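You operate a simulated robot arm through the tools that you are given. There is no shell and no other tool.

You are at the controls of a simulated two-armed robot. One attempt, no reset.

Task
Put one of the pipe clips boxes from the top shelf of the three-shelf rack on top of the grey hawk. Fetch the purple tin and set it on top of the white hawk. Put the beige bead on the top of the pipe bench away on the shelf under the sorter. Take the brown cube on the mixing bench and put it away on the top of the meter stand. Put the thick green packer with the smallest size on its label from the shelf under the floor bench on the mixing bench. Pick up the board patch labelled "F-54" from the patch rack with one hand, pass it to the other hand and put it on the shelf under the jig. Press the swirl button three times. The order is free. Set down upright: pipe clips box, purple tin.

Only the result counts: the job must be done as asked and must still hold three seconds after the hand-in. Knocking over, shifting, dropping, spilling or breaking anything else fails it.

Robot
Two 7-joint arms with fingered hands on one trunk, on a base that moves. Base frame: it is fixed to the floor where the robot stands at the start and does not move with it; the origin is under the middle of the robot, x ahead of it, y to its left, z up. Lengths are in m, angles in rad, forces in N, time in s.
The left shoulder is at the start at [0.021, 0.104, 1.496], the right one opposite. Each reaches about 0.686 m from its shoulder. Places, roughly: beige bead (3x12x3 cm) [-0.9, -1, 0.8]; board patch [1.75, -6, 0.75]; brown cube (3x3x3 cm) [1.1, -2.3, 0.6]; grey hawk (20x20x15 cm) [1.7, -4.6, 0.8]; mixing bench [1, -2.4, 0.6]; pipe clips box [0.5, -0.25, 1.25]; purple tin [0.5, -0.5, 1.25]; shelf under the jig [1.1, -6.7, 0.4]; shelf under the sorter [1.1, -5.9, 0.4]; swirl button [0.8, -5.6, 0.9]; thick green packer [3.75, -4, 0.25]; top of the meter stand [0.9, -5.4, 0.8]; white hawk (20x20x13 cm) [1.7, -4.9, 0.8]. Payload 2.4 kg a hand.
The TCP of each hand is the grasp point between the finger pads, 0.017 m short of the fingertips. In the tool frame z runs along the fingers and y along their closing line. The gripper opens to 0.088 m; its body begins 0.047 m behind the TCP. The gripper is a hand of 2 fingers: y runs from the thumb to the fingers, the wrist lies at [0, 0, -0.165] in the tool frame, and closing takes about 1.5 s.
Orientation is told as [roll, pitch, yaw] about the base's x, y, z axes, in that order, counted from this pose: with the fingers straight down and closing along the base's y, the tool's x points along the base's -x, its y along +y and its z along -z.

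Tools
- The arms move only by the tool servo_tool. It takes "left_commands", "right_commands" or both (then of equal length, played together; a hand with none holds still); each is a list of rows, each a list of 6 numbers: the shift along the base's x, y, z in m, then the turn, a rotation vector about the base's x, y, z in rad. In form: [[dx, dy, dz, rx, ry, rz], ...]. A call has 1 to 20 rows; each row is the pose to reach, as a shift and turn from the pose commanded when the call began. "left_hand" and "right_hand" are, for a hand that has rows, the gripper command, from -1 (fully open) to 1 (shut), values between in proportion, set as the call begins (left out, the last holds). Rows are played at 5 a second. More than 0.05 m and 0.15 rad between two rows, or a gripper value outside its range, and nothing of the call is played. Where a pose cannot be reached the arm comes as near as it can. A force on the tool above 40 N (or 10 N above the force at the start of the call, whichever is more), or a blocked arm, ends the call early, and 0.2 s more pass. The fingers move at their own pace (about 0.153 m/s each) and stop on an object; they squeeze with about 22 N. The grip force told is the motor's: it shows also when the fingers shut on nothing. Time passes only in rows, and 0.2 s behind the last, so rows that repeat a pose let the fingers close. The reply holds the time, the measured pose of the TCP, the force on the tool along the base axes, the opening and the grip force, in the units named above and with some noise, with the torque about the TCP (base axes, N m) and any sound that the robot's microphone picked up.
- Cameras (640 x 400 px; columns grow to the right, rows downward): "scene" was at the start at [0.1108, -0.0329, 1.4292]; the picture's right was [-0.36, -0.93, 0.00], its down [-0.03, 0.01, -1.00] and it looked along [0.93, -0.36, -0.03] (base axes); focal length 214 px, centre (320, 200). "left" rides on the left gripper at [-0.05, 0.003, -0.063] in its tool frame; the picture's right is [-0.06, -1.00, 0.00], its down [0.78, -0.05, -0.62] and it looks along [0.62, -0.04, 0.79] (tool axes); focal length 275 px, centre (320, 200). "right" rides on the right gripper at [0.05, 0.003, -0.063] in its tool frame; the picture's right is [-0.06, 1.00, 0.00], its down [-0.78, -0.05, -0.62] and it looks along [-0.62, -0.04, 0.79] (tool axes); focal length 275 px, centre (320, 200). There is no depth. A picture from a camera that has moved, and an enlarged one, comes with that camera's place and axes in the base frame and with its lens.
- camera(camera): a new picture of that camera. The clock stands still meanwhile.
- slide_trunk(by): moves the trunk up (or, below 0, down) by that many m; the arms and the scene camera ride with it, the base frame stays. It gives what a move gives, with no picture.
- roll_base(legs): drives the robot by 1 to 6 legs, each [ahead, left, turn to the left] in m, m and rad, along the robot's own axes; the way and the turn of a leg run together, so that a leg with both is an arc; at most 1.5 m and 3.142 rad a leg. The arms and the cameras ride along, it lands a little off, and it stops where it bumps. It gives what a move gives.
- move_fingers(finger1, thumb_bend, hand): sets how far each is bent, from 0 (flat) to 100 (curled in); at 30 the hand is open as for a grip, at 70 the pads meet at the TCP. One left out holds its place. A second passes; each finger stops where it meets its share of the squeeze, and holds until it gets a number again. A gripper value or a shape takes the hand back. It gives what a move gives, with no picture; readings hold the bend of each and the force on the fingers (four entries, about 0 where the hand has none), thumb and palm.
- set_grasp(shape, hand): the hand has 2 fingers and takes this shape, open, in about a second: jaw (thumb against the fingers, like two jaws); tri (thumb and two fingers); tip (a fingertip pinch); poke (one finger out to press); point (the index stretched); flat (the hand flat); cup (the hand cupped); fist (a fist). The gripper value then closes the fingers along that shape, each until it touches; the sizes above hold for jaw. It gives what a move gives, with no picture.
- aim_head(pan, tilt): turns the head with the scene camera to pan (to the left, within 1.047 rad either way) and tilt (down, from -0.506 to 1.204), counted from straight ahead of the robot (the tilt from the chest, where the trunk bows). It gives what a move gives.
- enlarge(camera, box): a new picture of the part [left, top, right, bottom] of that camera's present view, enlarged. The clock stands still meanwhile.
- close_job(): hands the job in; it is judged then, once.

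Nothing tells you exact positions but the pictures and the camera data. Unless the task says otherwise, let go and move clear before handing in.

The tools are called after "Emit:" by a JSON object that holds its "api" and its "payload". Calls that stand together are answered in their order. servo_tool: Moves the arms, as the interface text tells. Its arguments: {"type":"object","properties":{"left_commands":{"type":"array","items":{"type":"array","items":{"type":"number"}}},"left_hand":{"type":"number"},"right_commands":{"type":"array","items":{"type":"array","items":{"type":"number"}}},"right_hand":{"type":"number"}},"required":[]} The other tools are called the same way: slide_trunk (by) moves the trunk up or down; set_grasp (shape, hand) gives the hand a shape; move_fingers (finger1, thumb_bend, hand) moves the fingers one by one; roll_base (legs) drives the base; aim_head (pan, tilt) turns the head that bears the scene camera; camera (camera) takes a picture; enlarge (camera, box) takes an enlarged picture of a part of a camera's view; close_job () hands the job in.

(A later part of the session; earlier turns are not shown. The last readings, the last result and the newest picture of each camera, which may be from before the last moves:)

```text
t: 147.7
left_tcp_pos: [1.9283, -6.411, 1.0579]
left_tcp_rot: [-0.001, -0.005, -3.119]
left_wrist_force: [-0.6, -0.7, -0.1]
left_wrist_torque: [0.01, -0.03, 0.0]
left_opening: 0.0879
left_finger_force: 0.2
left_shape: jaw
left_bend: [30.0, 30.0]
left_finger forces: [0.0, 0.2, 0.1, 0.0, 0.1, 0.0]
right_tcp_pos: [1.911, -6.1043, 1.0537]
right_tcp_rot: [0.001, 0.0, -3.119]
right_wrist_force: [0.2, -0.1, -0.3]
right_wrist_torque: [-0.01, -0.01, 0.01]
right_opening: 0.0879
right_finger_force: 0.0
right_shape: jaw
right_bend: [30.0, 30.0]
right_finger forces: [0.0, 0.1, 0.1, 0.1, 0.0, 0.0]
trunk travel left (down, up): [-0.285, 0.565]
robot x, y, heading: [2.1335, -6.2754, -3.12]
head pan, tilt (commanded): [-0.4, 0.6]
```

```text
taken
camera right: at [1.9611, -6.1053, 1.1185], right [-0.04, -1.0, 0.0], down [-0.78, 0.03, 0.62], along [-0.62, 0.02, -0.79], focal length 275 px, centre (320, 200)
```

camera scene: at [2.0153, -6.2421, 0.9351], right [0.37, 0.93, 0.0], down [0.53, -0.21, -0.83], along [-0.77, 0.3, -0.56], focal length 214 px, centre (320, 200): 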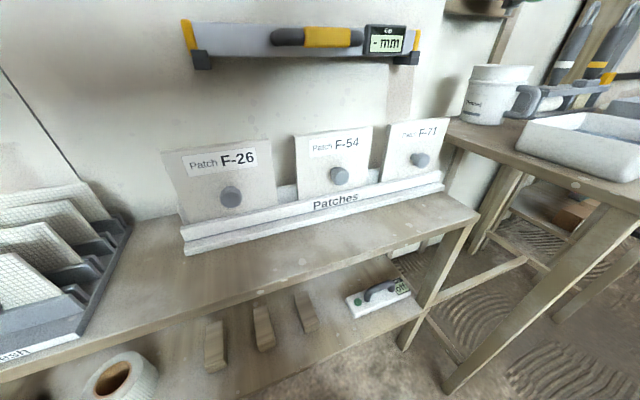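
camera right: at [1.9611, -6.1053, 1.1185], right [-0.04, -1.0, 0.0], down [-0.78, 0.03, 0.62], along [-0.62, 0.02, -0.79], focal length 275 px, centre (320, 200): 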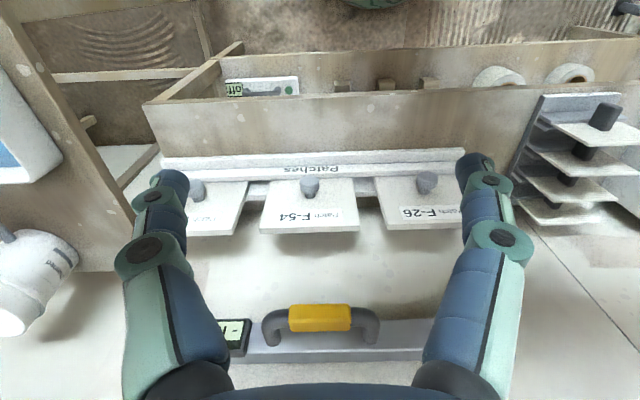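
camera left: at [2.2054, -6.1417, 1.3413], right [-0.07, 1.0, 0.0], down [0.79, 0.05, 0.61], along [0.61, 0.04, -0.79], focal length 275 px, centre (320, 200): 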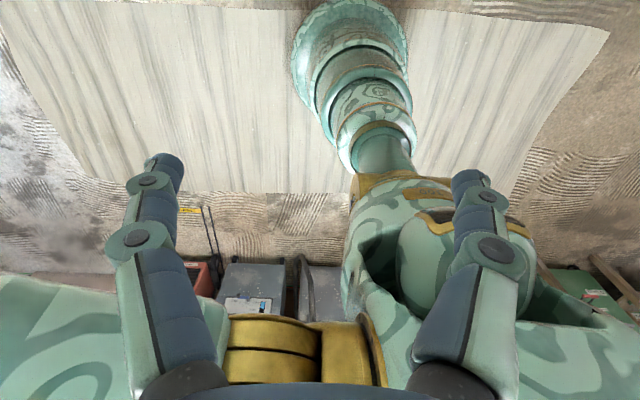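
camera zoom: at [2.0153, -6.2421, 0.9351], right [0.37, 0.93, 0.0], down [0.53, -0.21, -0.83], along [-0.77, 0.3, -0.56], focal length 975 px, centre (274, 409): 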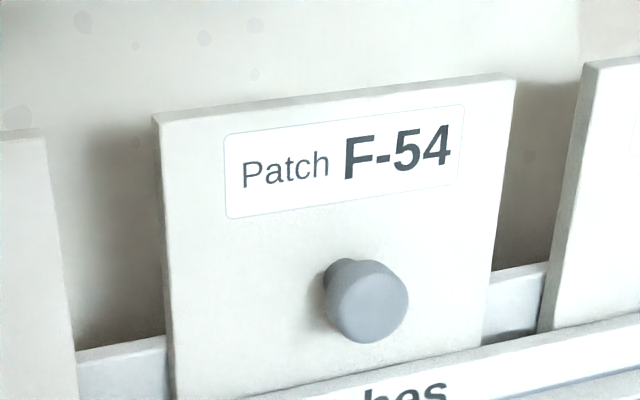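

The level's handle sits above the rack, so I'll grasp F-54 by its knob instead: right hand pitched forward ~60°, fingers closing across the knob. First pitching the hand in free space in front of the rack.

Emit:
{"api": "servo_tool", "payload": {"right_commands": [[-0.014, 0.003, -0.01, 0, 0.13, 0], [-0.028, 0.006, -0.02, 0, 0.26, 0], [-0.042, 0.01, -0.04, 0, 0.39, 0], [-0.056, 0.013, -0.06, 0, 0.52, 0], [-0.07, 0.016, -0.08, 0, 0.65, 0], [-0.084, 0.02, -0.1, 0, 0.78, 0], [-0.098, 0.024, -0.12, 0, 0.91, 0], [-0.111, 0.027, -0.14, 0, 1.04, 0], [-0.111, 0.027, -0.15, 0, 1.04, 0]]}}

Emit:
{"api": "camera", "payload": {"camera": "right"}}

Emit:
{"api": "camera", "payload": {"camera": "scene"}}

```text
t: 149.7
left_tcp_pos: [1.9289, -6.4114, 1.058]
left_tcp_rot: [-0.001, -0.006, -3.121]
left_wrist_force: [0.0, -0.4, 0.5]
left_wrist_torque: [0.0, -0.01, -0.02]
left_opening: 0.0881
left_finger_force: 0.1
left_shape: jaw
left_bend: [30.0, 30.0]
left_finger forces: [0.0, 0.0, 0.0, 0.0, 0.0, 0.1]
right_tcp_pos: [1.7408, -6.0358, 0.9132]
right_tcp_rot: [-0.032, -1.036, -3.099]
right_wrist_force: [-0.4, 0.6, -0.2]
right_wrist_torque: [-0.03, 0.0, 0.01]
right_opening: 0.088
right_finger_force: 0.1
right_shape: jaw
right_bend: [30.0, 30.0]
right_finger forces: [0.0, 0.1, 0.1, 0.1, 0.1, 0.0]
right hand out of reach, approached as far as the arm can: row 2, 3, 4, 5, 6, 7, 8, 9
trunk travel left (down, up): [-0.285, 0.565]
robot x, y, heading: [2.1348, -6.277, -3.124]
head pan, tilt (commanded): [-0.4, 0.6]
```

```text
taken
camera right: at [1.8211, -6.0376, 0.9043], right [-0.02, -1.0, 0.04], down [0.13, 0.03, 0.99], along [-0.99, 0.02, 0.13], focal length 275 px, centre (320, 200)
```

right: 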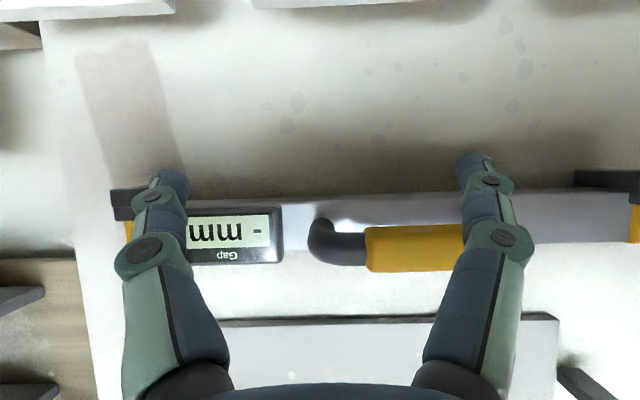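

```text
taken
camera scene: at [2.0155, -6.2417, 0.9352], right [0.37, 0.93, 0.0], down [0.52, -0.21, -0.83], along [-0.77, 0.3, -0.57], focal length 214 px, centre (320, 200)
```

scene: 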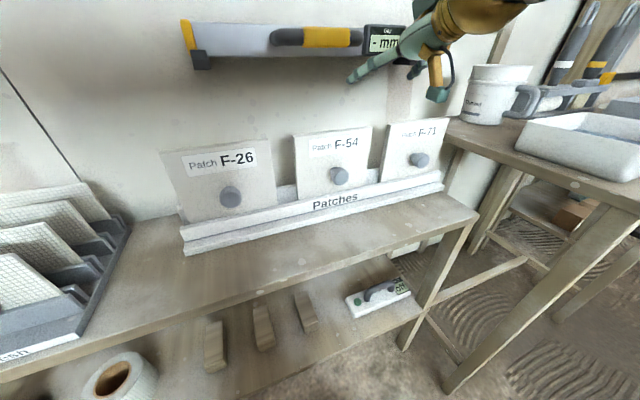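

The arm settles with the hand pitched at [1.741, -6.036, 0.913]. I'll move it down in front of the knob, keeping ~3 cm away from the board.

Emit:
{"api": "servo_tool", "payload": {"right_commands": [[0.004, -0.01, -0.03, 0, 0, 0], [0.006, -0.02, -0.06, 0, 0, 0], [0.006, -0.03, -0.09, 0, 0, 0], [0.006, -0.04, -0.12, 0, 0, 0], [0.006, -0.04, -0.15, 0, 0, 0], [0.006, -0.04, -0.15, 0, 0, 0]]}}

Emit:
{"api": "camera", "payload": {"camera": "right"}}

Emit:
{"api": "camera", "payload": {"camera": "scene"}}

```text
t: 151.1
left_tcp_pos: [1.9279, -6.4101, 1.058]
left_tcp_rot: [-0.001, -0.006, -3.119]
left_wrist_force: [-0.5, 0.3, 0.5]
left_wrist_torque: [0.02, 0.01, 0.01]
left_opening: 0.0879
left_finger_force: 0.1
left_shape: jaw
left_bend: [30.0, 30.0]
left_finger forces: [0.0, 0.0, 0.1, 0.1, 0.0, 0.0]
right_tcp_pos: [1.74, -6.0363, 0.9136]
right_tcp_rot: [-0.033, -1.035, -3.101]
right_wrist_force: [-0.8, -0.2, -0.2]
right_wrist_torque: [-0.01, -0.03, 0.02]
right_opening: 0.0884
right_finger_force: 0.0
right_shape: jaw
right_bend: [30.0, 30.0]
right_finger forces: [0.0, 0.1, 0.0, 0.0, 0.1, 0.0]
right hand out of reach, approached as far as the arm can: row 1, 2, 3, 4, 5, 6
trunk travel left (down, up): [-0.285, 0.565]
robot x, y, heading: [2.13, -6.2756, -3.124]
head pan, tilt (commanded): [-0.4, 0.6]
```

```text
taken
camera right: at [1.8208, -6.0382, 0.9044], right [-0.02, -1.0, 0.04], down [0.13, 0.03, 0.99], along [-0.99, 0.02, 0.13], focal length 275 px, centre (320, 200)
```

right: 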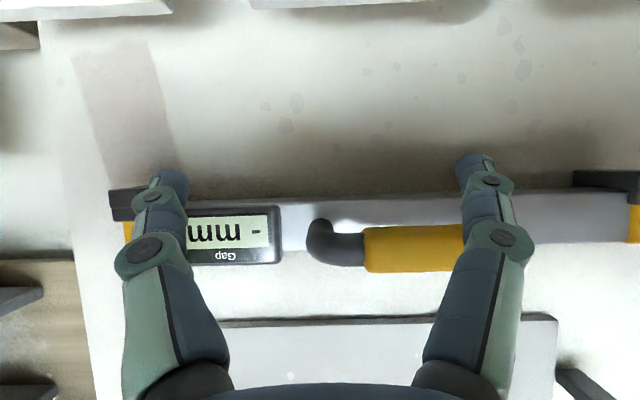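

```text
taken
camera scene: at [2.0153, -6.242, 0.9351], right [0.37, 0.93, 0.0], down [0.53, -0.21, -0.82], along [-0.77, 0.3, -0.57], focal length 214 px, centre (320, 200)
```

scene: 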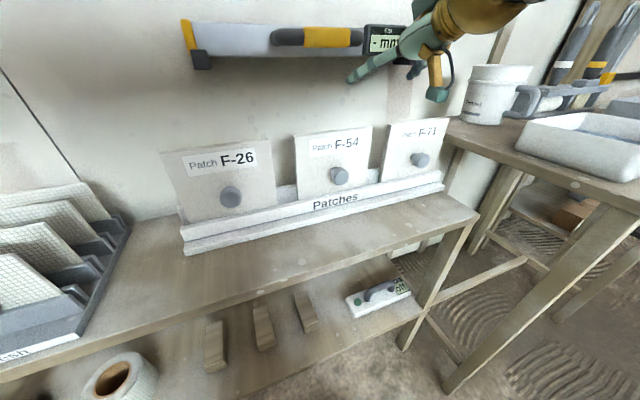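

That posture is joint-limited. I'll return the hand to fingers-down, lower the trunk further, and then pitch with the arm lower and more extended.

Emit:
{"api": "servo_tool", "payload": {"right_commands": [[0.02, -0.005, 0.03, 0, -0.13, 0], [0.03, -0.01, 0.06, 0, -0.26, 0], [0.045, -0.015, 0.09, 0, -0.39, 0], [0.06, -0.02, 0.12, 0, -0.52, 0], [0.075, -0.025, 0.15, 0, -0.65, 0], [0.09, -0.03, 0.17, 0, -0.78, 0], [0.1, -0.04, 0.19, 0, -0.91, 0], [0.11, -0.045, 0.2, 0, -1.035, 0]]}}

Emit:
{"api": "camera", "payload": {"camera": "scene"}}

```text
t: 152.9
left_tcp_pos: [1.9288, -6.4112, 1.0572]
left_tcp_rot: [-0.001, -0.005, -3.121]
left_wrist_force: [0.0, -1.1, 0.5]
left_wrist_torque: [-0.04, 0.01, -0.01]
left_opening: 0.0879
left_finger_force: 0.0
left_shape: jaw
left_bend: [30.0, 30.0]
left_finger forces: [0.0, 0.0, 0.0, 0.1, 0.0, 0.0]
right_tcp_pos: [1.8472, -6.0798, 1.1162]
right_tcp_rot: [0.002, -0.003, -3.119]
right_wrist_force: [-0.1, -0.3, 0.0]
right_wrist_torque: [0.0, 0.0, -0.02]
right_opening: 0.0878
right_finger_force: 0.0
right_shape: jaw
right_bend: [30.0, 30.0]
right_finger forces: [0.1, 0.0, 0.0, 0.0, 0.0, 0.0]
right hand out of reach, approached as far as the arm can: row 1, 2
trunk travel left (down, up): [-0.285, 0.565]
robot x, y, heading: [2.1285, -6.276, -3.119]
head pan, tilt (commanded): [-0.4, 0.6]
```

```text
taken
camera scene: at [2.0153, -6.2421, 0.9351], right [0.37, 0.93, 0.0], down [0.53, -0.21, -0.82], along [-0.77, 0.3, -0.57], focal length 214 px, centre (320, 200)
```

scene: 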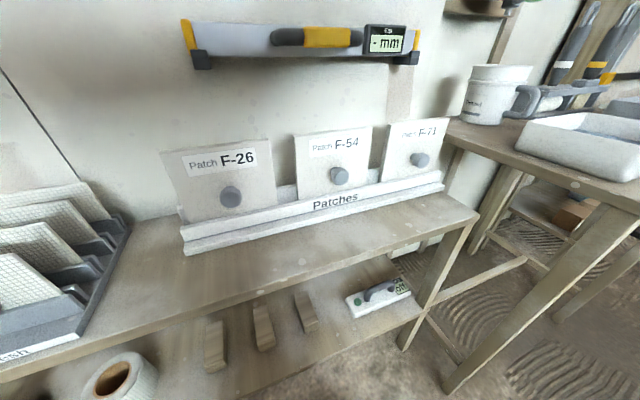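

I'll test whether the left arm can pitch its hand forward more easily.

Emit:
{"api": "servo_tool", "payload": {"left_commands": [[-0.02, 0, 0, 0, 0.13, 0], [-0.04, 0, 0, 0, 0.26, 0], [-0.055, 0, 0, 0, 0.39, 0], [-0.07, 0, 0, 0, 0.52, 0], [-0.08, 0, 0, 0, 0.65, 0], [-0.09, 0, 0, 0, 0.78, 0], [-0.1, 0, 0, 0, 0.91, 0], [-0.11, 0, 0, 0, 1.04, 0], [-0.12, 0, 0, 0, 1.17, 0], [-0.13, 0, 0, 0, 1.3, 0]]}}

Emit:
{"api": "aim_head", "payload": {"pan": 0.2, "tilt": 0.2}}

Emit:
{"api": "camera", "payload": {"camera": "scene"}}

```text
t: 155.1
left_tcp_pos: [1.7296, -6.3892, 1.0848]
left_tcp_rot: [-0.077, -1.304, -3.061]
left_wrist_force: [-0.3, 0.3, -0.7]
left_wrist_torque: [0.01, 0.0, -0.05]
left_opening: 0.0882
left_finger_force: 0.1
left_shape: jaw
left_bend: [30.0, 30.0]
left_finger forces: [0.0, 0.0, 0.0, 0.1, 0.1, 0.0]
left hand out of reach, approached as far as the arm can: row 4, 5, 6, 7, 8, 9, 10
right_tcp_pos: [1.847, -6.0815, 1.1152]
right_tcp_rot: [0.001, -0.004, -3.12]
right_wrist_force: [-0.8, 0.4, 0.1]
right_wrist_torque: [-0.03, 0.01, 0.0]
right_opening: 0.0881
right_finger_force: 0.0
right_shape: jaw
right_bend: [30.0, 30.0]
right_finger forces: [0.0, 0.1, 0.0, 0.0, 0.0, 0.1]
trunk travel left (down, up): [-0.285, 0.565]
robot x, y, heading: [2.1307, -6.273, -3.124]
head pan, tilt (commanded): [-0.4, 0.6]
```

```text
t: 156.1
left_tcp_pos: [1.7308, -6.3899, 1.0844]
left_tcp_rot: [-0.081, -1.302, -3.06]
left_wrist_force: [0.6, -0.3, -0.2]
left_wrist_torque: [-0.04, -0.01, 0.02]
left_opening: 0.0881
left_finger_force: 0.0
left_shape: jaw
left_bend: [30.0, 30.0]
left_finger forces: [0.0, 0.1, 0.0, 0.1, 0.1, 0.0]
right_tcp_pos: [1.847, -6.0813, 1.1153]
right_tcp_rot: [0.003, -0.005, -3.121]
right_wrist_force: [-0.6, 0.1, -0.3]
right_wrist_torque: [0.02, 0.01, -0.03]
right_opening: 0.0881
right_finger_force: 0.1
right_shape: jaw
right_bend: [30.0, 30.0]
right_finger forces: [0.0, 0.0, 0.0, 0.0, 0.1, 0.1]
trunk travel left (down, up): [-0.285, 0.565]
robot x, y, heading: [2.1312, -6.2753, -3.124]
head pan, tilt (commanded): [0.201, 0.201]
```

```text
taken
camera scene: at [2.0065, -6.2951, 0.9719], right [-0.22, 0.98, 0.0], down [0.2, 0.04, -0.98], along [-0.96, -0.21, -0.2], focal length 214 px, centre (320, 200)
```

scene: 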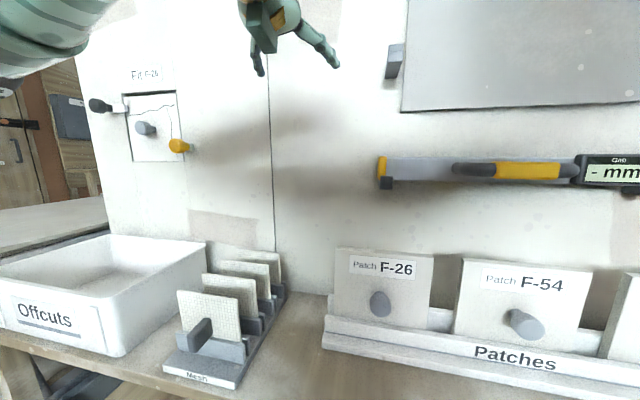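

The limit seems to be arm folding: with a pitched hand I must stand farther back. I'll reset the left hand, back the base off ~0.1 m, and lower the trunk a bit.

Emit:
{"api": "servo_tool", "payload": {"left_commands": [[0.01, 0, 0.02, 0, -0.13, 0], [0.03, 0, 0.02, 0, -0.26, 0], [0.05, 0, 0.02, 0, -0.39, 0], [0.07, 0, 0.02, 0, -0.52, 0], [0.09, -0.005, 0.02, 0, -0.65, 0], [0.11, -0.01, 0.02, 0, -0.78, 0], [0.13, -0.015, 0.02, 0, -0.91, 0], [0.15, -0.02, 0.02, 0, -1.04, 0], [0.17, -0.02, 0.02, 0, -1.17, 0], [0.19, -0.02, 0.02, 0, -1.3, 0]]}}

Emit:
{"api": "roll_base", "payload": {"legs": [[-0.1, 0, -0.02]]}}

Emit:
{"api": "slide_trunk", "payload": {"by": -0.1}}

```text
t: 158.3
left_tcp_pos: [1.9197, -6.4112, 1.1078]
left_tcp_rot: [-0.001, -0.004, -3.12]
left_wrist_force: [-0.4, -0.8, 1.0]
left_wrist_torque: [0.0, -0.03, -0.02]
left_opening: 0.0878
left_finger_force: 0.1
left_shape: jaw
left_bend: [30.0, 30.0]
left_finger forces: [0.1, 0.0, 0.0, 0.0, 0.0, 0.0]
right_tcp_pos: [1.8465, -6.0812, 1.1156]
right_tcp_rot: [0.001, -0.005, -3.121]
right_wrist_force: [-0.7, -0.3, 0.1]
right_wrist_torque: [-0.01, 0.02, -0.01]
right_opening: 0.0882
right_finger_force: 0.1
right_shape: jaw
right_bend: [30.0, 30.0]
right_finger forces: [0.0, 0.0, 0.1, 0.0, 0.1, 0.1]
trunk travel left (down, up): [-0.285, 0.565]
robot x, y, heading: [2.128, -6.2728, -3.123]
head pan, tilt (commanded): [0.201, 0.201]
```

```text
t: 159.4
left_tcp_pos: [2.0176, -6.4062, 1.1069]
left_tcp_rot: [-0.003, -0.004, -3.139]
left_wrist_force: [-0.7, 0.1, 0.0]
left_wrist_torque: [0.04, -0.03, -0.01]
left_opening: 0.0878
left_finger_force: 0.0
left_shape: jaw
left_bend: [30.0, 30.0]
left_finger forces: [0.0, 0.0, 0.1, 0.1, 0.0, 0.0]
right_tcp_pos: [1.9506, -6.0753, 1.1151]
right_tcp_rot: [0.004, -0.006, -3.141]
right_wrist_force: [0.1, 0.3, 0.7]
right_wrist_torque: [0.0, 0.02, -0.03]
right_opening: 0.0879
right_finger_force: 0.1
right_shape: jaw
right_bend: [30.0, 30.0]
right_finger forces: [0.0, 0.1, 0.0, 0.0, 0.1, 0.0]
trunk travel left (down, up): [-0.285, 0.565]
robot x, y, heading: [2.2272, -6.2729, -3.133]
head pan, tilt (commanded): [0.201, 0.201]
```

```text
t: 160.8
left_tcp_pos: [2.0191, -6.4067, 1.0074]
left_tcp_rot: [-0.002, -0.005, -3.14]
left_wrist_force: [0.5, 0.3, 0.1]
left_wrist_torque: [-0.02, 0.01, -0.01]
left_opening: 0.0877
left_finger_force: 0.0
left_shape: jaw
left_bend: [30.0, 30.0]
left_finger forces: [0.1, 0.0, 0.0, 0.0, 0.0, 0.1]
right_tcp_pos: [1.9507, -6.0749, 1.0162]
right_tcp_rot: [0.002, -0.004, -3.142]
right_wrist_force: [0.1, -0.6, 0.0]
right_wrist_torque: [-0.03, -0.04, -0.02]
right_opening: 0.088
right_finger_force: 0.1
right_shape: jaw
right_bend: [30.0, 30.0]
right_finger forces: [0.0, 0.1, 0.1, 0.0, 0.1, 0.0]
trunk travel left (down, up): [-0.185, 0.665]
robot x, y, heading: [2.232, -6.2707, -3.137]
head pan, tilt (commanded): [0.201, 0.201]
```

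Pitching the right hand while extending toward a point ~8 cm in front of the knob.

Emit:
{"api": "servo_tool", "payload": {"right_commands": [[-0.03, 0, 0, 0, 0.1, 0], [-0.06, 0, -0.01, 0, 0.2, 0], [-0.085, 0, -0.03, 0, 0.32, 0], [-0.11, 0, -0.05, 0, 0.44, 0], [-0.13, 0, -0.07, 0, 0.56, 0], [-0.145, 0, -0.09, 0, 0.68, 0], [-0.16, 0, -0.12, 0, 0.8, 0], [-0.17, 0, -0.15, 0, 0.92, 0], [-0.17, 0, -0.18, 0, 1.04, 0], [-0.17, 0, -0.2, 0, 1.04, 0]]}}

Emit:
{"api": "camera", "payload": {"camera": "right"}}

```text
t: 163.0
left_tcp_pos: [2.0185, -6.4068, 1.0068]
left_tcp_rot: [0.0, -0.006, -3.139]
left_wrist_force: [0.0, 0.1, -0.5]
left_wrist_torque: [-0.03, 0.0, 0.0]
left_opening: 0.0878
left_finger_force: 0.1
left_shape: jaw
left_bend: [30.0, 30.0]
left_finger forces: [0.1, 0.1, 0.0, 0.1, 0.0, 0.0]
right_tcp_pos: [1.7762, -6.0526, 0.8409]
right_tcp_rot: [-0.003, -1.047, -3.136]
right_wrist_force: [-0.5, 0.3, 0.2]
right_wrist_torque: [0.03, 0.01, 0.01]
right_opening: 0.0881
right_finger_force: 0.1
right_shape: jaw
right_bend: [30.0, 30.0]
right_finger forces: [0.0, 0.0, 0.0, 0.0, 0.0, 0.0]
right hand out of reach, approached as far as the arm can: row 9, 10
trunk travel left (down, up): [-0.185, 0.665]
robot x, y, heading: [2.2312, -6.2752, -3.139]
head pan, tilt (commanded): [0.201, 0.201]
```

```text
taken
camera right: at [1.8566, -6.0551, 0.8303], right [-0.03, -1.0, 0.05], down [0.14, 0.05, 0.99], along [-0.99, 0.04, 0.14], focal length 275 px, centre (320, 200)
```

right: 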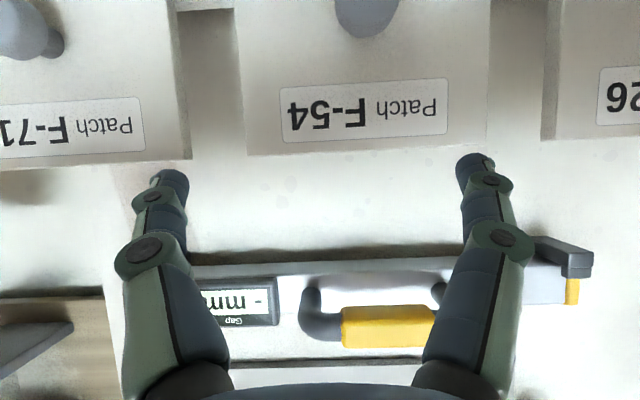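

The limit is on how low the hand goes relative to the shoulder. I'll lower the trunk 0.1 m, which brings the hand to knob height, then nudge into alignment.

Emit:
{"api": "slide_trunk", "payload": {"by": -0.1}}

Emit:
{"api": "servo_tool", "payload": {"right_commands": [[0, -0.01, 0.005, 0, 0, 0], [0, -0.02, 0.01, 0, 0, 0], [0, -0.024, 0.013, 0, 0, 0]]}}

Emit:
{"api": "camera", "payload": {"camera": "right"}}

Emit:
{"api": "aim_head", "payload": {"pan": -0.3, "tilt": 0.3}}

Emit:
{"api": "camera", "payload": {"camera": "scene"}}

```text
t: 164.3
left_tcp_pos: [2.0178, -6.4062, 0.9067]
left_tcp_rot: [-0.003, -0.005, -3.141]
left_wrist_force: [-0.1, 0.5, 0.0]
left_wrist_torque: [0.02, 0.0, 0.0]
left_opening: 0.0879
left_finger_force: 0.1
left_shape: jaw
left_bend: [30.0, 30.0]
left_finger forces: [0.0, 0.1, 0.0, 0.0, 0.1, 0.0]
right_tcp_pos: [1.7784, -6.057, 0.7428]
right_tcp_rot: [0.001, -1.045, -3.143]
right_wrist_force: [0.0, 0.3, -0.9]
right_wrist_torque: [-0.04, -0.05, 0.01]
right_opening: 0.088
right_finger_force: 0.1
right_shape: jaw
right_bend: [30.0, 30.0]
right_finger forces: [0.1, 0.1, 0.0, 0.0, 0.0, 0.1]
trunk travel left (down, up): [-0.085, 0.765]
robot x, y, heading: [2.2298, -6.2747, -3.14]
head pan, tilt (commanded): [0.201, 0.201]
```

```text
t: 165.1
left_tcp_pos: [2.0174, -6.4055, 0.9065]
left_tcp_rot: [-0.001, -0.004, -3.14]
left_wrist_force: [-0.6, -0.7, -0.3]
left_wrist_torque: [0.0, -0.04, 0.02]
left_opening: 0.088
left_finger_force: 0.0
left_shape: jaw
left_bend: [30.0, 30.0]
left_finger forces: [0.0, 0.0, 0.0, 0.1, 0.1, 0.0]
right_tcp_pos: [1.7774, -6.0769, 0.757]
right_tcp_rot: [-0.003, -1.044, -3.137]
right_wrist_force: [0.1, 0.0, 0.1]
right_wrist_torque: [-0.03, -0.03, 0.01]
right_opening: 0.0882
right_finger_force: 0.1
right_shape: jaw
right_bend: [30.0, 30.0]
right_finger forces: [0.1, 0.1, 0.0, 0.0, 0.0, 0.1]
right hand out of reach, approached as far as the arm can: row 2, 3
trunk travel left (down, up): [-0.085, 0.765]
robot x, y, heading: [2.2316, -6.275, -3.14]
head pan, tilt (commanded): [0.201, 0.201]
```

```text
taken
camera right: at [1.8577, -6.0807, 0.748], right [-0.03, -1.0, 0.05], down [0.14, 0.05, 0.99], along [-0.99, 0.03, 0.14], focal length 275 px, centre (320, 200)
```

right: 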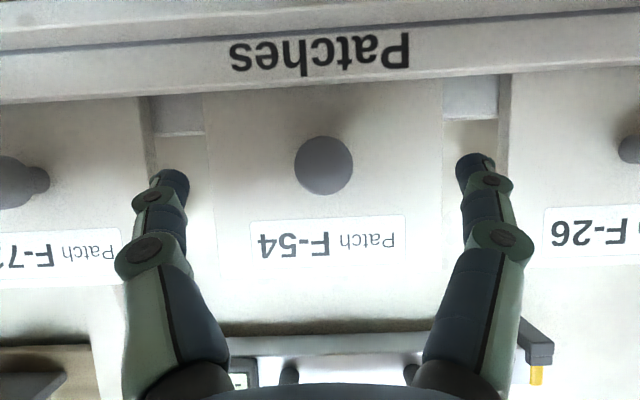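

```text
t: 166.0
left_tcp_pos: [2.0168, -6.4067, 0.907]
left_tcp_rot: [0.0, -0.005, -3.14]
left_wrist_force: [0.1, 0.2, -0.1]
left_wrist_torque: [0.01, 0.0, -0.02]
left_opening: 0.0879
left_finger_force: 0.1
left_shape: jaw
left_bend: [30.0, 30.0]
left_finger forces: [0.1, 0.1, 0.0, 0.0, 0.1, 0.0]
right_tcp_pos: [1.7789, -6.078, 0.7583]
right_tcp_rot: [-0.005, -1.043, -3.137]
right_wrist_force: [0.6, -0.7, -0.7]
right_wrist_torque: [0.02, -0.02, 0.0]
right_opening: 0.088
right_finger_force: 0.0
right_shape: jaw
right_bend: [30.0, 30.0]
right_finger forces: [0.0, 0.1, 0.1, 0.0, 0.0, 0.0]
trunk travel left (down, up): [-0.085, 0.765]
robot x, y, heading: [2.234, -6.2734, -3.139]
head pan, tilt (commanded): [-0.3, 0.3]
```

```text
taken
camera scene: at [2.0987, -6.2454, 0.765], right [0.29, 0.96, 0.0], down [0.28, -0.09, -0.96], along [-0.91, 0.28, -0.3], focal length 214 px, centre (320, 200)
```

scene: 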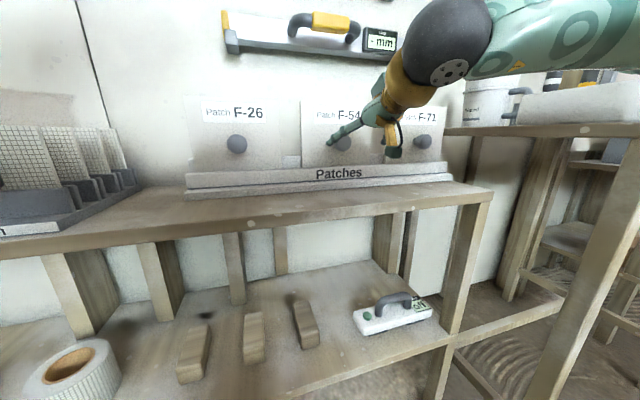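

Knob is centred in the hand camera view at ≈[1.702, -6.079, 0.750]. Moving straight in.

Emit:
{"api": "servo_tool", "payload": {"right_commands": [[-0.03, 0, -0.002, 0, 0, 0], [-0.055, 0, -0.004, 0, 0, 0], [-0.068, 0, -0.004, 0, 0, 0], [-0.068, 0, -0.004, 0, 0, 0]]}}

Emit:
{"api": "camera", "payload": {"camera": "right"}}

Emit:
{"api": "enlarge", "payload": {"camera": "scene", "box": [270, 60, 470, 185]}}

```text
t: 167.0
left_tcp_pos: [2.0175, -6.4059, 0.9075]
left_tcp_rot: [-0.002, -0.005, -3.138]
left_wrist_force: [-0.5, 0.9, 0.0]
left_wrist_torque: [-0.03, 0.02, 0.02]
left_opening: 0.088
left_finger_force: 0.0
left_shape: jaw
left_bend: [30.0, 30.0]
left_finger forces: [0.0, 0.1, 0.0, 0.1, 0.0, 0.0]
right_tcp_pos: [1.7111, -6.0766, 0.7553]
right_tcp_rot: [0.002, -1.046, -3.14]
right_wrist_force: [-0.1, -0.7, 0.8]
right_wrist_torque: [0.0, 0.0, 0.0]
right_opening: 0.0879
right_finger_force: 0.1
right_shape: jaw
right_bend: [30.0, 30.0]
right_finger forces: [0.0, 0.0, 0.0, 0.0, 0.1, 0.1]
trunk travel left (down, up): [-0.085, 0.765]
robot x, y, heading: [2.2283, -6.2743, -3.138]
head pan, tilt (commanded): [-0.3, 0.3]
```

```text
taken
camera right: at [1.79, -6.0799, 0.7454], right [-0.03, -1.0, 0.05], down [0.14, 0.05, 0.99], along [-0.99, 0.04, 0.14], focal length 275 px, centre (320, 200)
```

right: 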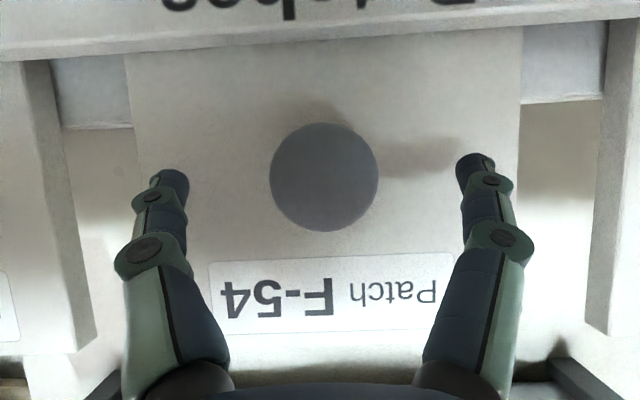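

```text
3.20 times, centred on (370, 122) of scene
camera zoom: at [2.0987, -6.2453, 0.765], right [0.29, 0.96, 0.0], down [0.28, -0.09, -0.96], along [-0.91, 0.28, -0.3], focal length 686 px, centre (160, 448)
```

zoom: 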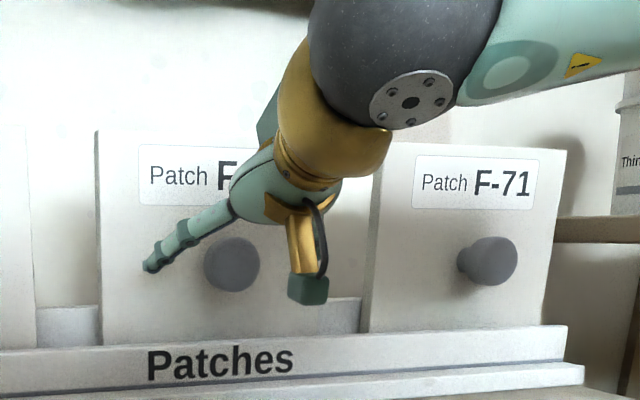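

Moving 7 mm further so the pads overlap the knob, then closing.

Emit:
{"api": "servo_tool", "payload": {"right_commands": [[-0.004, -0.001, -0.002, 0, 0, 0], [-0.007, -0.001, -0.004, 0, 0, 0], [-0.007, -0.001, -0.004, 0, 0, 0]]}}

Emit:
{"api": "servo_tool", "payload": {"right_commands": [[0, 0, 0, 0, 0, 0], [0, 0, 0, 0, 0, 0], [0, 0, 0, 0, 0, 0], [0, 0, 0, 0, 0, 0], [0, 0, 0, 0, 0, 0], [0, 0, 0, 0, 0, 0], [0, 0, 0, 0, 0, 0], [0, 0, 0, 0, 0, 0]], "right_hand": 1}}

Emit:
{"api": "camera", "payload": {"camera": "right"}}

Emit:
{"api": "enlarge", "payload": {"camera": "scene", "box": [270, 60, 470, 185]}}

```text
t: 167.8
left_tcp_pos: [2.0177, -6.4063, 0.9073]
left_tcp_rot: [-0.002, -0.006, -3.139]
left_wrist_force: [0.5, 0.2, 0.5]
left_wrist_torque: [0.02, 0.0, 0.02]
left_opening: 0.0877
left_finger_force: 0.1
left_shape: jaw
left_bend: [30.0, 30.0]
left_finger forces: [0.0, 0.0, 0.0, 0.0, 0.0, 0.0]
right_tcp_pos: [1.702, -6.0776, 0.7511]
right_tcp_rot: [0.0, -1.046, -3.14]
right_wrist_force: [-0.1, 0.0, 0.6]
right_wrist_torque: [-0.02, 0.01, 0.01]
right_opening: 0.0877
right_finger_force: 0.1
right_shape: jaw
right_bend: [30.0, 30.0]
right_finger forces: [0.0, 0.0, 0.0, 0.0, 0.0, 0.1]
trunk travel left (down, up): [-0.085, 0.765]
robot x, y, heading: [2.2354, -6.2747, -3.136]
head pan, tilt (commanded): [-0.3, 0.3]
```

```text
t: 169.6
left_tcp_pos: [2.018, -6.4075, 0.9072]
left_tcp_rot: [-0.002, -0.004, -3.139]
left_wrist_force: [-0.9, -0.7, 0.6]
left_wrist_torque: [0.01, -0.02, 0.03]
left_opening: 0.0878
left_finger_force: 0.1
left_shape: jaw
left_bend: [30.0, 30.0]
left_finger forces: [0.1, 0.0, 0.0, 0.1, 0.0, 0.0]
right_tcp_pos: [1.7019, -6.0776, 0.7506]
right_tcp_rot: [0.001, -1.046, -3.14]
right_wrist_force: [0.3, 0.3, -2.9]
right_wrist_torque: [0.04, -0.04, 0.1]
right_opening: 0.0168
right_finger_force: 22.3
right_shape: jaw
right_bend: [74.0, 76.0]
right_finger forces: [24.3, 0.0, 0.0, 0.0, 24.2, 0.1]
trunk travel left (down, up): [-0.085, 0.765]
robot x, y, heading: [2.2299, -6.273, -3.141]
head pan, tilt (commanded): [-0.3, 0.3]
```

```text
taken
camera right: at [1.7819, -6.0812, 0.7411], right [-0.03, -1.0, 0.05], down [0.14, 0.05, 0.99], along [-0.99, 0.04, 0.14], focal length 275 px, centre (320, 200)
```

right: 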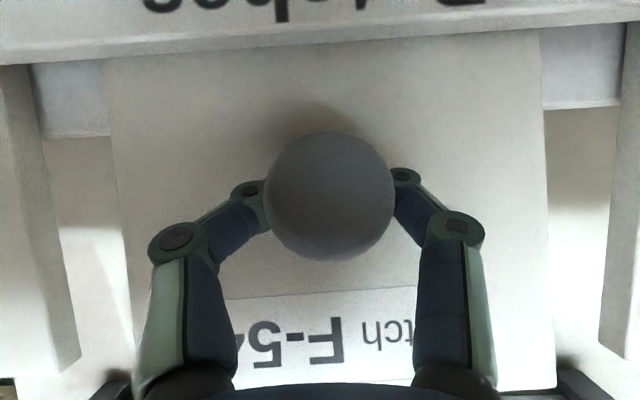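

```text
3.20 times, centred on (370, 122) of scene
camera zoom: at [2.0986, -6.2453, 0.765], right [0.29, 0.96, 0.0], down [0.28, -0.09, -0.96], along [-0.91, 0.28, -0.3], focal length 686 px, centre (160, 448)
```

zoom: 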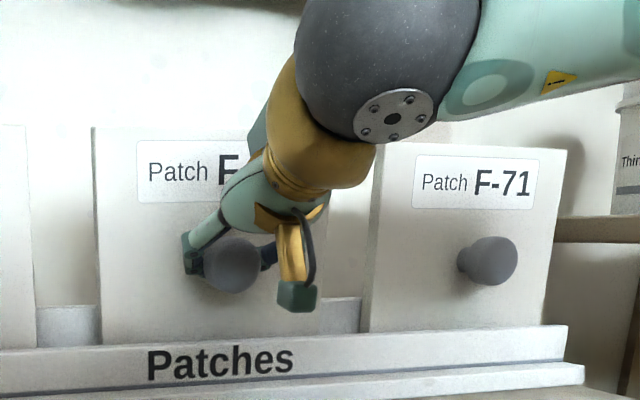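

Fingers have closed behind the knob head on the stem — secure. Lifting with the trunk by 7 cm (straight up out of the slot).

Emit:
{"api": "slide_trunk", "payload": {"by": 0.04}}

Emit:
{"api": "camera", "payload": {"camera": "right"}}

Emit:
{"api": "camera", "payload": {"camera": "scene"}}

```text
t: 170.5
left_tcp_pos: [2.0176, -6.4049, 0.9469]
left_tcp_rot: [-0.002, -0.005, -3.139]
left_wrist_force: [-0.1, -0.2, -0.5]
left_wrist_torque: [-0.04, -0.01, -0.02]
left_opening: 0.0879
left_finger_force: 0.0
left_shape: jaw
left_bend: [30.0, 30.0]
left_finger forces: [0.0, 0.0, 0.0, 0.0, 0.0, 0.0]
right_tcp_pos: [1.7025, -6.0769, 0.7899]
right_tcp_rot: [-0.001, -1.043, -3.139]
right_wrist_force: [0.0, -1.2, -1.7]
right_wrist_torque: [-0.02, -0.06, 0.04]
right_opening: 0.017
right_finger_force: 22.3
right_shape: jaw
right_bend: [74.0, 77.0]
right_finger forces: [25.5, 0.0, 0.1, 0.1, 26.5, 0.1]
trunk travel left (down, up): [-0.125, 0.725]
robot x, y, heading: [2.2336, -6.2707, -3.141]
head pan, tilt (commanded): [-0.3, 0.3]
```

```text
taken
camera right: at [1.7821, -6.0805, 0.7807], right [-0.03, -1.0, 0.05], down [0.14, 0.05, 0.99], along [-0.99, 0.04, 0.14], focal length 275 px, centre (320, 200)
```

right: 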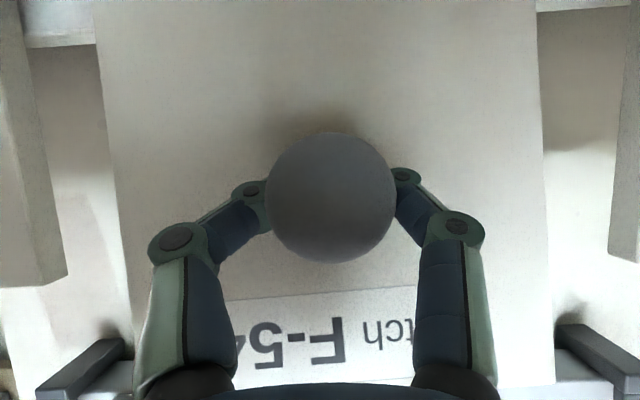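

```text
taken
camera scene: at [2.1008, -6.2453, 0.8039], right [0.29, 0.96, 0.0], down [0.28, -0.09, -0.96], along [-0.91, 0.28, -0.3], focal length 214 px, centre (320, 200)
```

scene: 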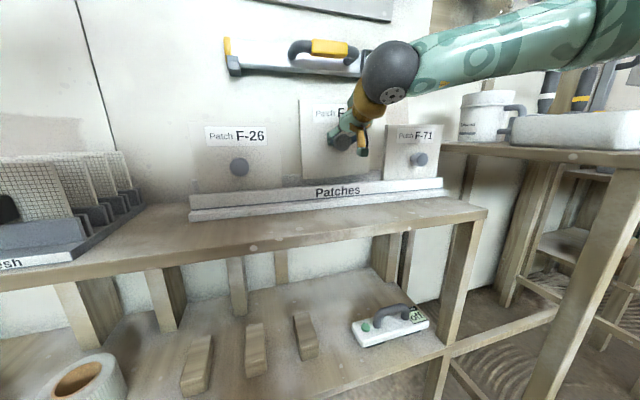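

Lifting 2.5 cm more, then checking the board bottom is clear of the rail.

Emit:
{"api": "slide_trunk", "payload": {"by": 0.025}}

Emit:
{"api": "enlarge", "payload": {"camera": "scene", "box": [180, 30, 480, 218]}}

```text
t: 171.2
left_tcp_pos: [2.018, -6.4063, 0.971]
left_tcp_rot: [-0.002, -0.005, -3.138]
left_wrist_force: [-0.3, 1.1, 0.4]
left_wrist_torque: [-0.02, 0.03, 0.0]
left_opening: 0.0877
left_finger_force: 0.1
left_shape: jaw
left_bend: [30.0, 30.0]
left_finger forces: [0.0, 0.1, 0.0, 0.0, 0.1, 0.0]
right_tcp_pos: [1.7022, -6.0769, 0.8164]
right_tcp_rot: [0.002, -1.044, -3.14]
right_wrist_force: [-0.6, -0.1, -2.1]
right_wrist_torque: [0.03, -0.04, 0.02]
right_opening: 0.0164
right_finger_force: 22.2
right_shape: jaw
right_bend: [74.0, 79.0]
right_finger forces: [23.7, 0.0, 0.0, 0.1, 24.5, 0.1]
trunk travel left (down, up): [-0.15, 0.7]
robot x, y, heading: [2.2314, -6.2722, -3.147]
head pan, tilt (commanded): [-0.3, 0.3]
```

```text
2.13 times, centred on (330, 124) of scene
camera zoom: at [2.102, -6.2453, 0.8284], right [0.29, 0.96, 0.0], down [0.28, -0.09, -0.96], along [-0.91, 0.28, -0.3], focal length 456 px, centre (299, 362)
```

zoom: 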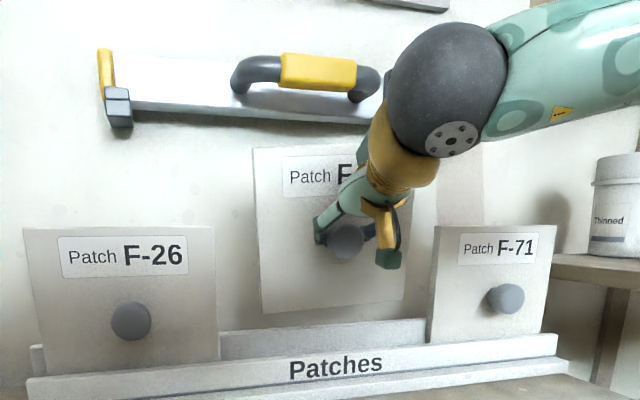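

Board is clear of the rack. Backing the base straight away.

Emit:
{"api": "roll_base", "payload": {"legs": [[-0.35, 0, 0]]}}

Emit:
{"api": "slide_trunk", "payload": {"by": 0.3}}

Emit:
{"api": "aim_head", "payload": {"pan": -0.2, "tilt": 0.3}}

Emit:
{"api": "camera", "payload": {"camera": "scene"}}

Emit:
{"api": "camera", "payload": {"camera": "right"}}

```text
t: 173.4
left_tcp_pos: [2.3619, -6.4057, 0.9719]
left_tcp_rot: [-0.001, -0.005, 3.141]
left_wrist_force: [-0.3, -0.3, 0.0]
left_wrist_torque: [-0.01, 0.03, 0.02]
left_opening: 0.0879
left_finger_force: 0.1
left_shape: jaw
left_bend: [30.0, 30.0]
left_finger forces: [0.1, 0.1, 0.0, 0.1, 0.1, 0.0]
right_tcp_pos: [2.0474, -6.0764, 0.8151]
right_tcp_rot: [0.001, -1.045, 3.141]
right_wrist_force: [0.5, -0.5, -3.1]
right_wrist_torque: [-0.02, -0.04, 0.04]
right_opening: 0.0156
right_finger_force: 22.6
right_shape: jaw
right_bend: [74.0, 79.0]
right_finger forces: [21.6, 0.0, 0.0, 0.0, 24.3, 0.0]
trunk travel left (down, up): [-0.15, 0.7]
robot x, y, heading: [2.572, -6.2751, 3.146]
head pan, tilt (commanded): [-0.3, 0.3]
```

```text
t: 176.4
left_tcp_pos: [2.362, -6.4056, 1.2709]
left_tcp_rot: [-0.002, -0.005, 3.141]
left_wrist_force: [-0.2, -0.3, 0.3]
left_wrist_torque: [0.0, 0.0, -0.01]
left_opening: 0.0881
left_finger_force: 0.1
left_shape: jaw
left_bend: [30.0, 30.0]
left_finger forces: [0.1, 0.1, 0.0, 0.1, 0.0, 0.1]
right_tcp_pos: [2.0674, -6.0757, 1.1741]
right_tcp_rot: [-0.006, -1.156, -3.135]
right_wrist_force: [-0.3, 0.4, -1.3]
right_wrist_torque: [0.01, -0.02, 0.05]
right_opening: 0.0156
right_finger_force: 21.4
right_shape: jaw
right_bend: [74.0, 78.0]
right_finger forces: [20.9, 0.0, 0.0, 0.0, 24.1, 0.0]
trunk travel left (down, up): [-0.45, 0.4]
robot x, y, heading: [2.577, -6.2702, 3.141]
head pan, tilt (commanded): [-0.3, 0.3]
```

```text
t: 177.1
left_tcp_pos: [2.3622, -6.4053, 1.2722]
left_tcp_rot: [-0.002, -0.006, 3.141]
left_wrist_force: [-0.4, 0.3, -0.2]
left_wrist_torque: [-0.01, -0.01, -0.03]
left_opening: 0.0879
left_finger_force: 0.0
left_shape: jaw
left_bend: [30.0, 30.0]
left_finger forces: [0.1, 0.1, 0.0, 0.1, 0.1, 0.0]
right_tcp_pos: [2.0678, -6.0752, 1.1739]
right_tcp_rot: [-0.003, -1.159, -3.135]
right_wrist_force: [-0.7, 0.3, -2.4]
right_wrist_torque: [0.02, -0.01, 0.0]
right_opening: 0.0154
right_finger_force: 22.1
right_shape: jaw
right_bend: [74.0, 78.0]
right_finger forces: [20.8, 0.0, 0.0, 0.0, 24.2, 0.0]
trunk travel left (down, up): [-0.45, 0.4]
robot x, y, heading: [2.5788, -6.2733, 3.138]
head pan, tilt (commanded): [-0.201, 0.3]
```

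```text
taken
camera scene: at [2.4559, -6.2539, 1.1284], right [0.2, 0.98, 0.0], down [0.29, -0.06, -0.96], along [-0.94, 0.19, -0.3], focal length 214 px, centre (320, 200)
```

scene: 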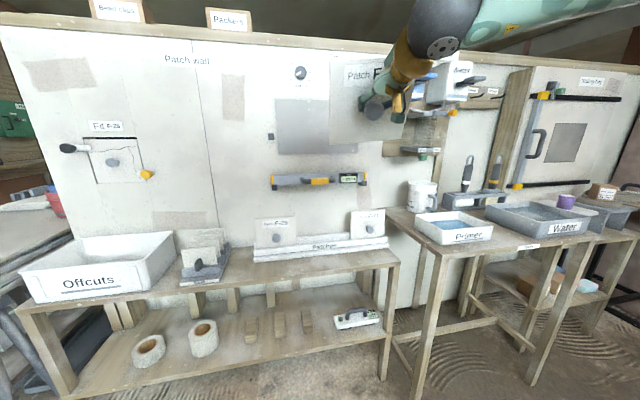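

```text
taken
camera right: at [2.146, -6.0789, 1.1554], right [-0.02, -1.0, 0.06], down [0.25, 0.05, 0.97], along [-0.97, 0.04, 0.25], focal length 275 px, centre (320, 200)
```

right: 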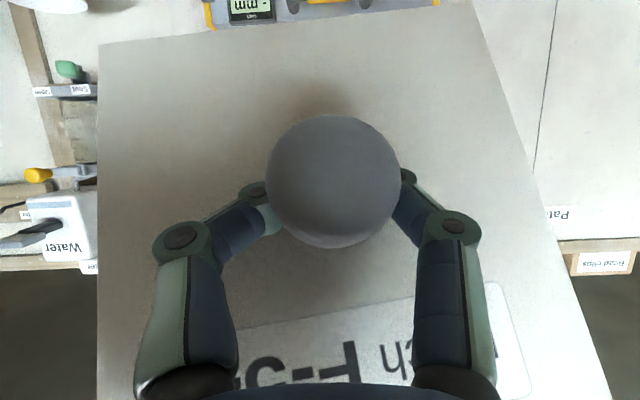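

Board is out and held by the knob. Before the handover, I'll test in free space how the left hand reaches forward and low, since the shelf is at z≈0.4.

Emit:
{"api": "servo_tool", "payload": {"left_commands": [[-0.03, -0.005, -0.01, 0, 0.1, 0], [-0.06, -0.01, -0.02, 0, 0.2, 0], [-0.09, -0.015, -0.04, 0, 0.3, 0], [-0.12, -0.02, -0.06, 0, 0.4, 0], [-0.15, -0.025, -0.08, 0, 0.5, 0], [-0.18, -0.03, -0.1, 0, 0.6, 0], [-0.2, -0.035, -0.12, 0, 0.7, 0], [-0.22, -0.04, -0.14, 0, 0.8, 0], [-0.23, -0.045, -0.16, 0, 0.9, 0], [-0.23, -0.045, -0.18, 0, 1.0, 0], [-0.23, -0.045, -0.21, 0, 1.0, 0], [-0.23, -0.045, -0.25, 0, 1.0, 0], [-0.23, -0.045, -0.29, 0, 1.0, 0], [-0.23, -0.045, -0.33, 0, 1.0, 0], [-0.23, -0.045, -0.37, 0, 1.0, 0], [-0.23, -0.045, -0.41, 0, 1.0, 0]]}}

Emit:
{"api": "aim_head", "payload": {"pan": 0.4, "tilt": 0.7}}

Emit:
{"api": "camera", "payload": {"camera": "scene"}}

```text
t: 180.5
left_tcp_pos: [2.1274, -6.4617, 1.0355]
left_tcp_rot: [-0.004, -1.001, 3.141]
left_wrist_force: [0.2, -0.4, -0.1]
left_wrist_torque: [0.01, 0.0, 0.02]
left_opening: 0.0878
left_finger_force: 0.0
left_shape: jaw
left_bend: [30.0, 30.0]
left_finger forces: [0.0, 0.0, 0.0, 0.0, 0.0, 0.1]
left hand out of reach, approached as far as the arm can: row 12, 13, 14, 15, 16
right_tcp_pos: [2.0678, -6.076, 1.1744]
right_tcp_rot: [-0.005, -1.156, -3.136]
right_wrist_force: [-0.2, -0.3, -2.6]
right_wrist_torque: [-0.03, -0.03, -0.01]
right_opening: 0.0151
right_finger_force: 22.0
right_shape: jaw
right_bend: [74.0, 78.0]
right_finger forces: [20.3, 0.0, 0.0, 0.0, 23.4, 0.1]
trunk travel left (down, up): [-0.45, 0.4]
robot x, y, heading: [2.5781, -6.2716, 3.144]
head pan, tilt (commanded): [-0.201, 0.3]
```

```text
t: 181.5
left_tcp_pos: [2.1282, -6.4614, 1.0356]
left_tcp_rot: [-0.004, -0.999, 3.139]
left_wrist_force: [0.3, 0.7, -1.0]
left_wrist_torque: [0.02, -0.01, 0.01]
left_opening: 0.0878
left_finger_force: 0.0
left_shape: jaw
left_bend: [30.0, 30.0]
left_finger forces: [0.1, 0.0, 0.0, 0.0, 0.1, 0.0]
right_tcp_pos: [2.0681, -6.0757, 1.1745]
right_tcp_rot: [-0.005, -1.157, -3.136]
right_wrist_force: [0.8, -0.8, -2.1]
right_wrist_torque: [-0.03, -0.07, -0.01]
right_opening: 0.0152
right_finger_force: 22.0
right_shape: jaw
right_bend: [74.0, 78.0]
right_finger forces: [20.3, 0.1, 0.0, 0.0, 23.5, 0.1]
trunk travel left (down, up): [-0.45, 0.4]
robot x, y, heading: [2.5778, -6.2684, 3.14]
head pan, tilt (commanded): [0.4, 0.7]
```

```text
taken
camera scene: at [2.4691, -6.3056, 1.0924], right [-0.39, 0.92, 0.0], down [0.59, 0.25, -0.77], along [-0.71, -0.3, -0.64], focal length 214 px, centre (320, 200)
```

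scene: 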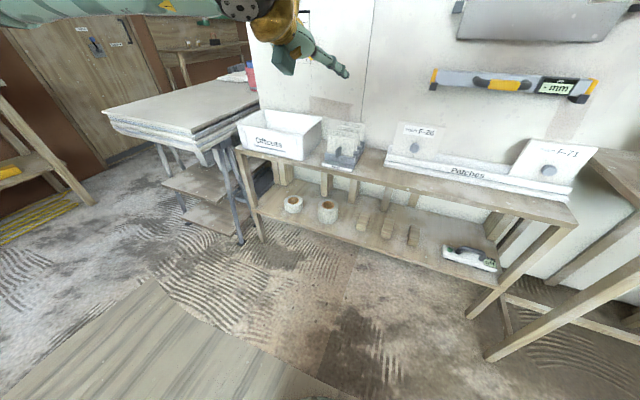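

The pitched hand stops about 0.19 m below the shoulder. I'll test how low the left hand goes with fingers straight down.

Emit:
{"api": "servo_tool", "payload": {"left_commands": [[0.0, 0, 0.02, 0, -0.14, 0], [0.01, 0, 0.03, 0, -0.28, 0], [0.02, 0, 0.03, 0, -0.42, 0], [0.03, 0, 0.03, 0, -0.56, 0], [0.04, 0, 0.03, 0, -0.7, 0], [0.05, 0, 0.03, 0, -0.85, 0], [0.06, 0, 0.03, 0, -1.0, 0], [0.06, 0, 0.0, 0, -1.0, 0], [0.06, 0, -0.04, 0, -1.0, 0], [0.06, 0, -0.08, 0, -1.0, 0], [0.06, 0, -0.12, 0, -1.0, 0], [0.06, 0, -0.16, 0, -1.0, 0], [0.06, 0, -0.2, 0, -1.0, 0], [0.06, 0, -0.24, 0, -1.0, 0], [0.06, 0, -0.28, 0, -1.0, 0], [0.06, 0, -0.32, 0, -1.0, 0], [0.06, 0, -0.36, 0, -1.0, 0]]}}

Emit:
{"api": "camera", "payload": {"camera": "scene"}}

```text
t: 185.1
left_tcp_pos: [2.1935, -6.461, 0.6729]
left_tcp_rot: [-0.003, -0.008, 3.139]
left_wrist_force: [-1.5, -1.1, 0.6]
left_wrist_torque: [0.02, -0.04, 0.02]
left_opening: 0.0878
left_finger_force: 0.0
left_shape: jaw
left_bend: [30.0, 30.0]
left_finger forces: [0.0, 0.1, 0.0, 0.2, 0.0, 0.0]
right_tcp_pos: [2.068, -6.0755, 1.1736]
right_tcp_rot: [-0.004, -1.158, -3.139]
right_wrist_force: [-0.5, -1.0, -3.0]
right_wrist_torque: [-0.02, -0.08, 0.02]
right_opening: 0.0152
right_finger_force: 22.1
right_shape: jaw
right_bend: [74.0, 78.0]
right_finger forces: [20.3, 0.1, 0.0, 0.0, 23.1, 0.0]
trunk travel left (down, up): [-0.45, 0.4]
robot x, y, heading: [2.5788, -6.27, 3.142]
head pan, tilt (commanded): [0.4, 0.7]
```

```text
taken
camera scene: at [2.469, -6.305, 1.0923], right [-0.39, 0.92, 0.0], down [0.59, 0.25, -0.76], along [-0.7, -0.3, -0.64], focal length 214 px, centre (320, 200)
```

scene: 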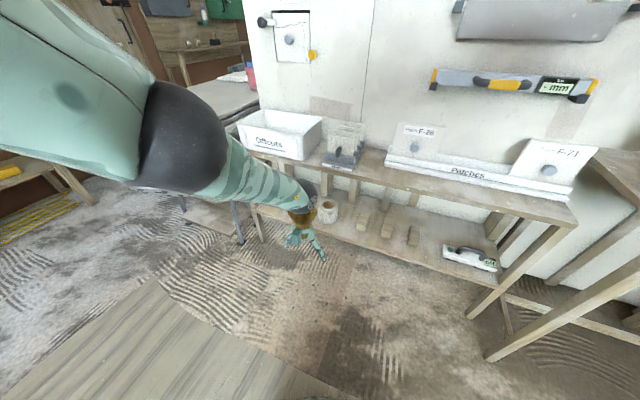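

Fingers-down reaches very low (0.55 m below the shoulder). Now testing pitching forward from this low pose.

Emit:
{"api": "servo_tool", "payload": {"left_commands": [[0, 0, 0, 0, 0.12, 0], [0, 0, 0, 0, 0.24, 0], [0, 0, 0, 0, 0.36, 0], [0, 0, 0, 0, 0.48, 0], [0, 0, 0, 0, 0.6, 0], [0, 0, 0, 0, 0.72, 0], [0, 0, 0, 0, 0.84, 0], [0, 0, 0, 0, 0.96, 0], [0, 0, 0, 0, 1.08, 0], [0, 0, 0, 0, 1.2, 0]]}}

Emit:
{"api": "camera", "payload": {"camera": "scene"}}

```text
t: 187.3
left_tcp_pos: [2.1961, -6.4652, 0.6791]
left_tcp_rot: [0.002, -1.206, 3.139]
left_wrist_force: [0.5, 0.2, -0.9]
left_wrist_torque: [-0.02, 0.0, 0.02]
left_opening: 0.0878
left_finger_force: 0.1
left_shape: jaw
left_bend: [30.0, 30.0]
left_finger forces: [0.0, 0.1, 0.0, 0.0, 0.0, 0.0]
left hand out of reach, approached as far as the arm can: row 5, 6, 7, 8
right_tcp_pos: [2.0682, -6.0747, 1.1755]
right_tcp_rot: [-0.002, -1.159, -3.139]
right_wrist_force: [-0.2, 0.1, -2.0]
right_wrist_torque: [-0.01, -0.04, 0.01]
right_opening: 0.015
right_finger_force: 22.1
right_shape: jaw
right_bend: [74.0, 78.0]
right_finger forces: [19.6, 0.0, 0.1, 0.0, 23.2, 0.0]
trunk travel left (down, up): [-0.45, 0.4]
robot x, y, heading: [2.5766, -6.2748, 3.146]
head pan, tilt (commanded): [0.4, 0.7]
```

```text
taken
camera scene: at [2.4697, -6.3045, 1.0924], right [-0.39, 0.92, 0.0], down [0.59, 0.25, -0.77], along [-0.71, -0.3, -0.64], focal length 214 px, centre (320, 200)
```

scene: 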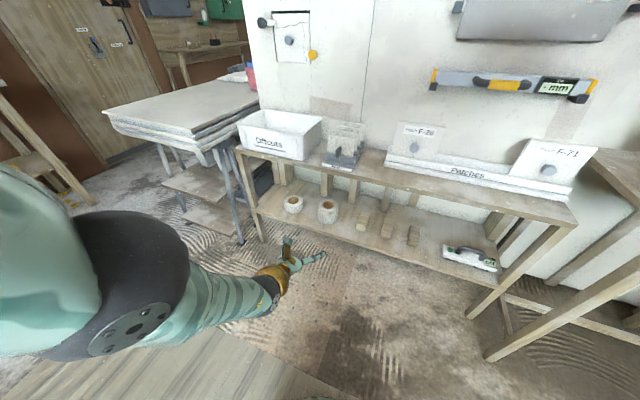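

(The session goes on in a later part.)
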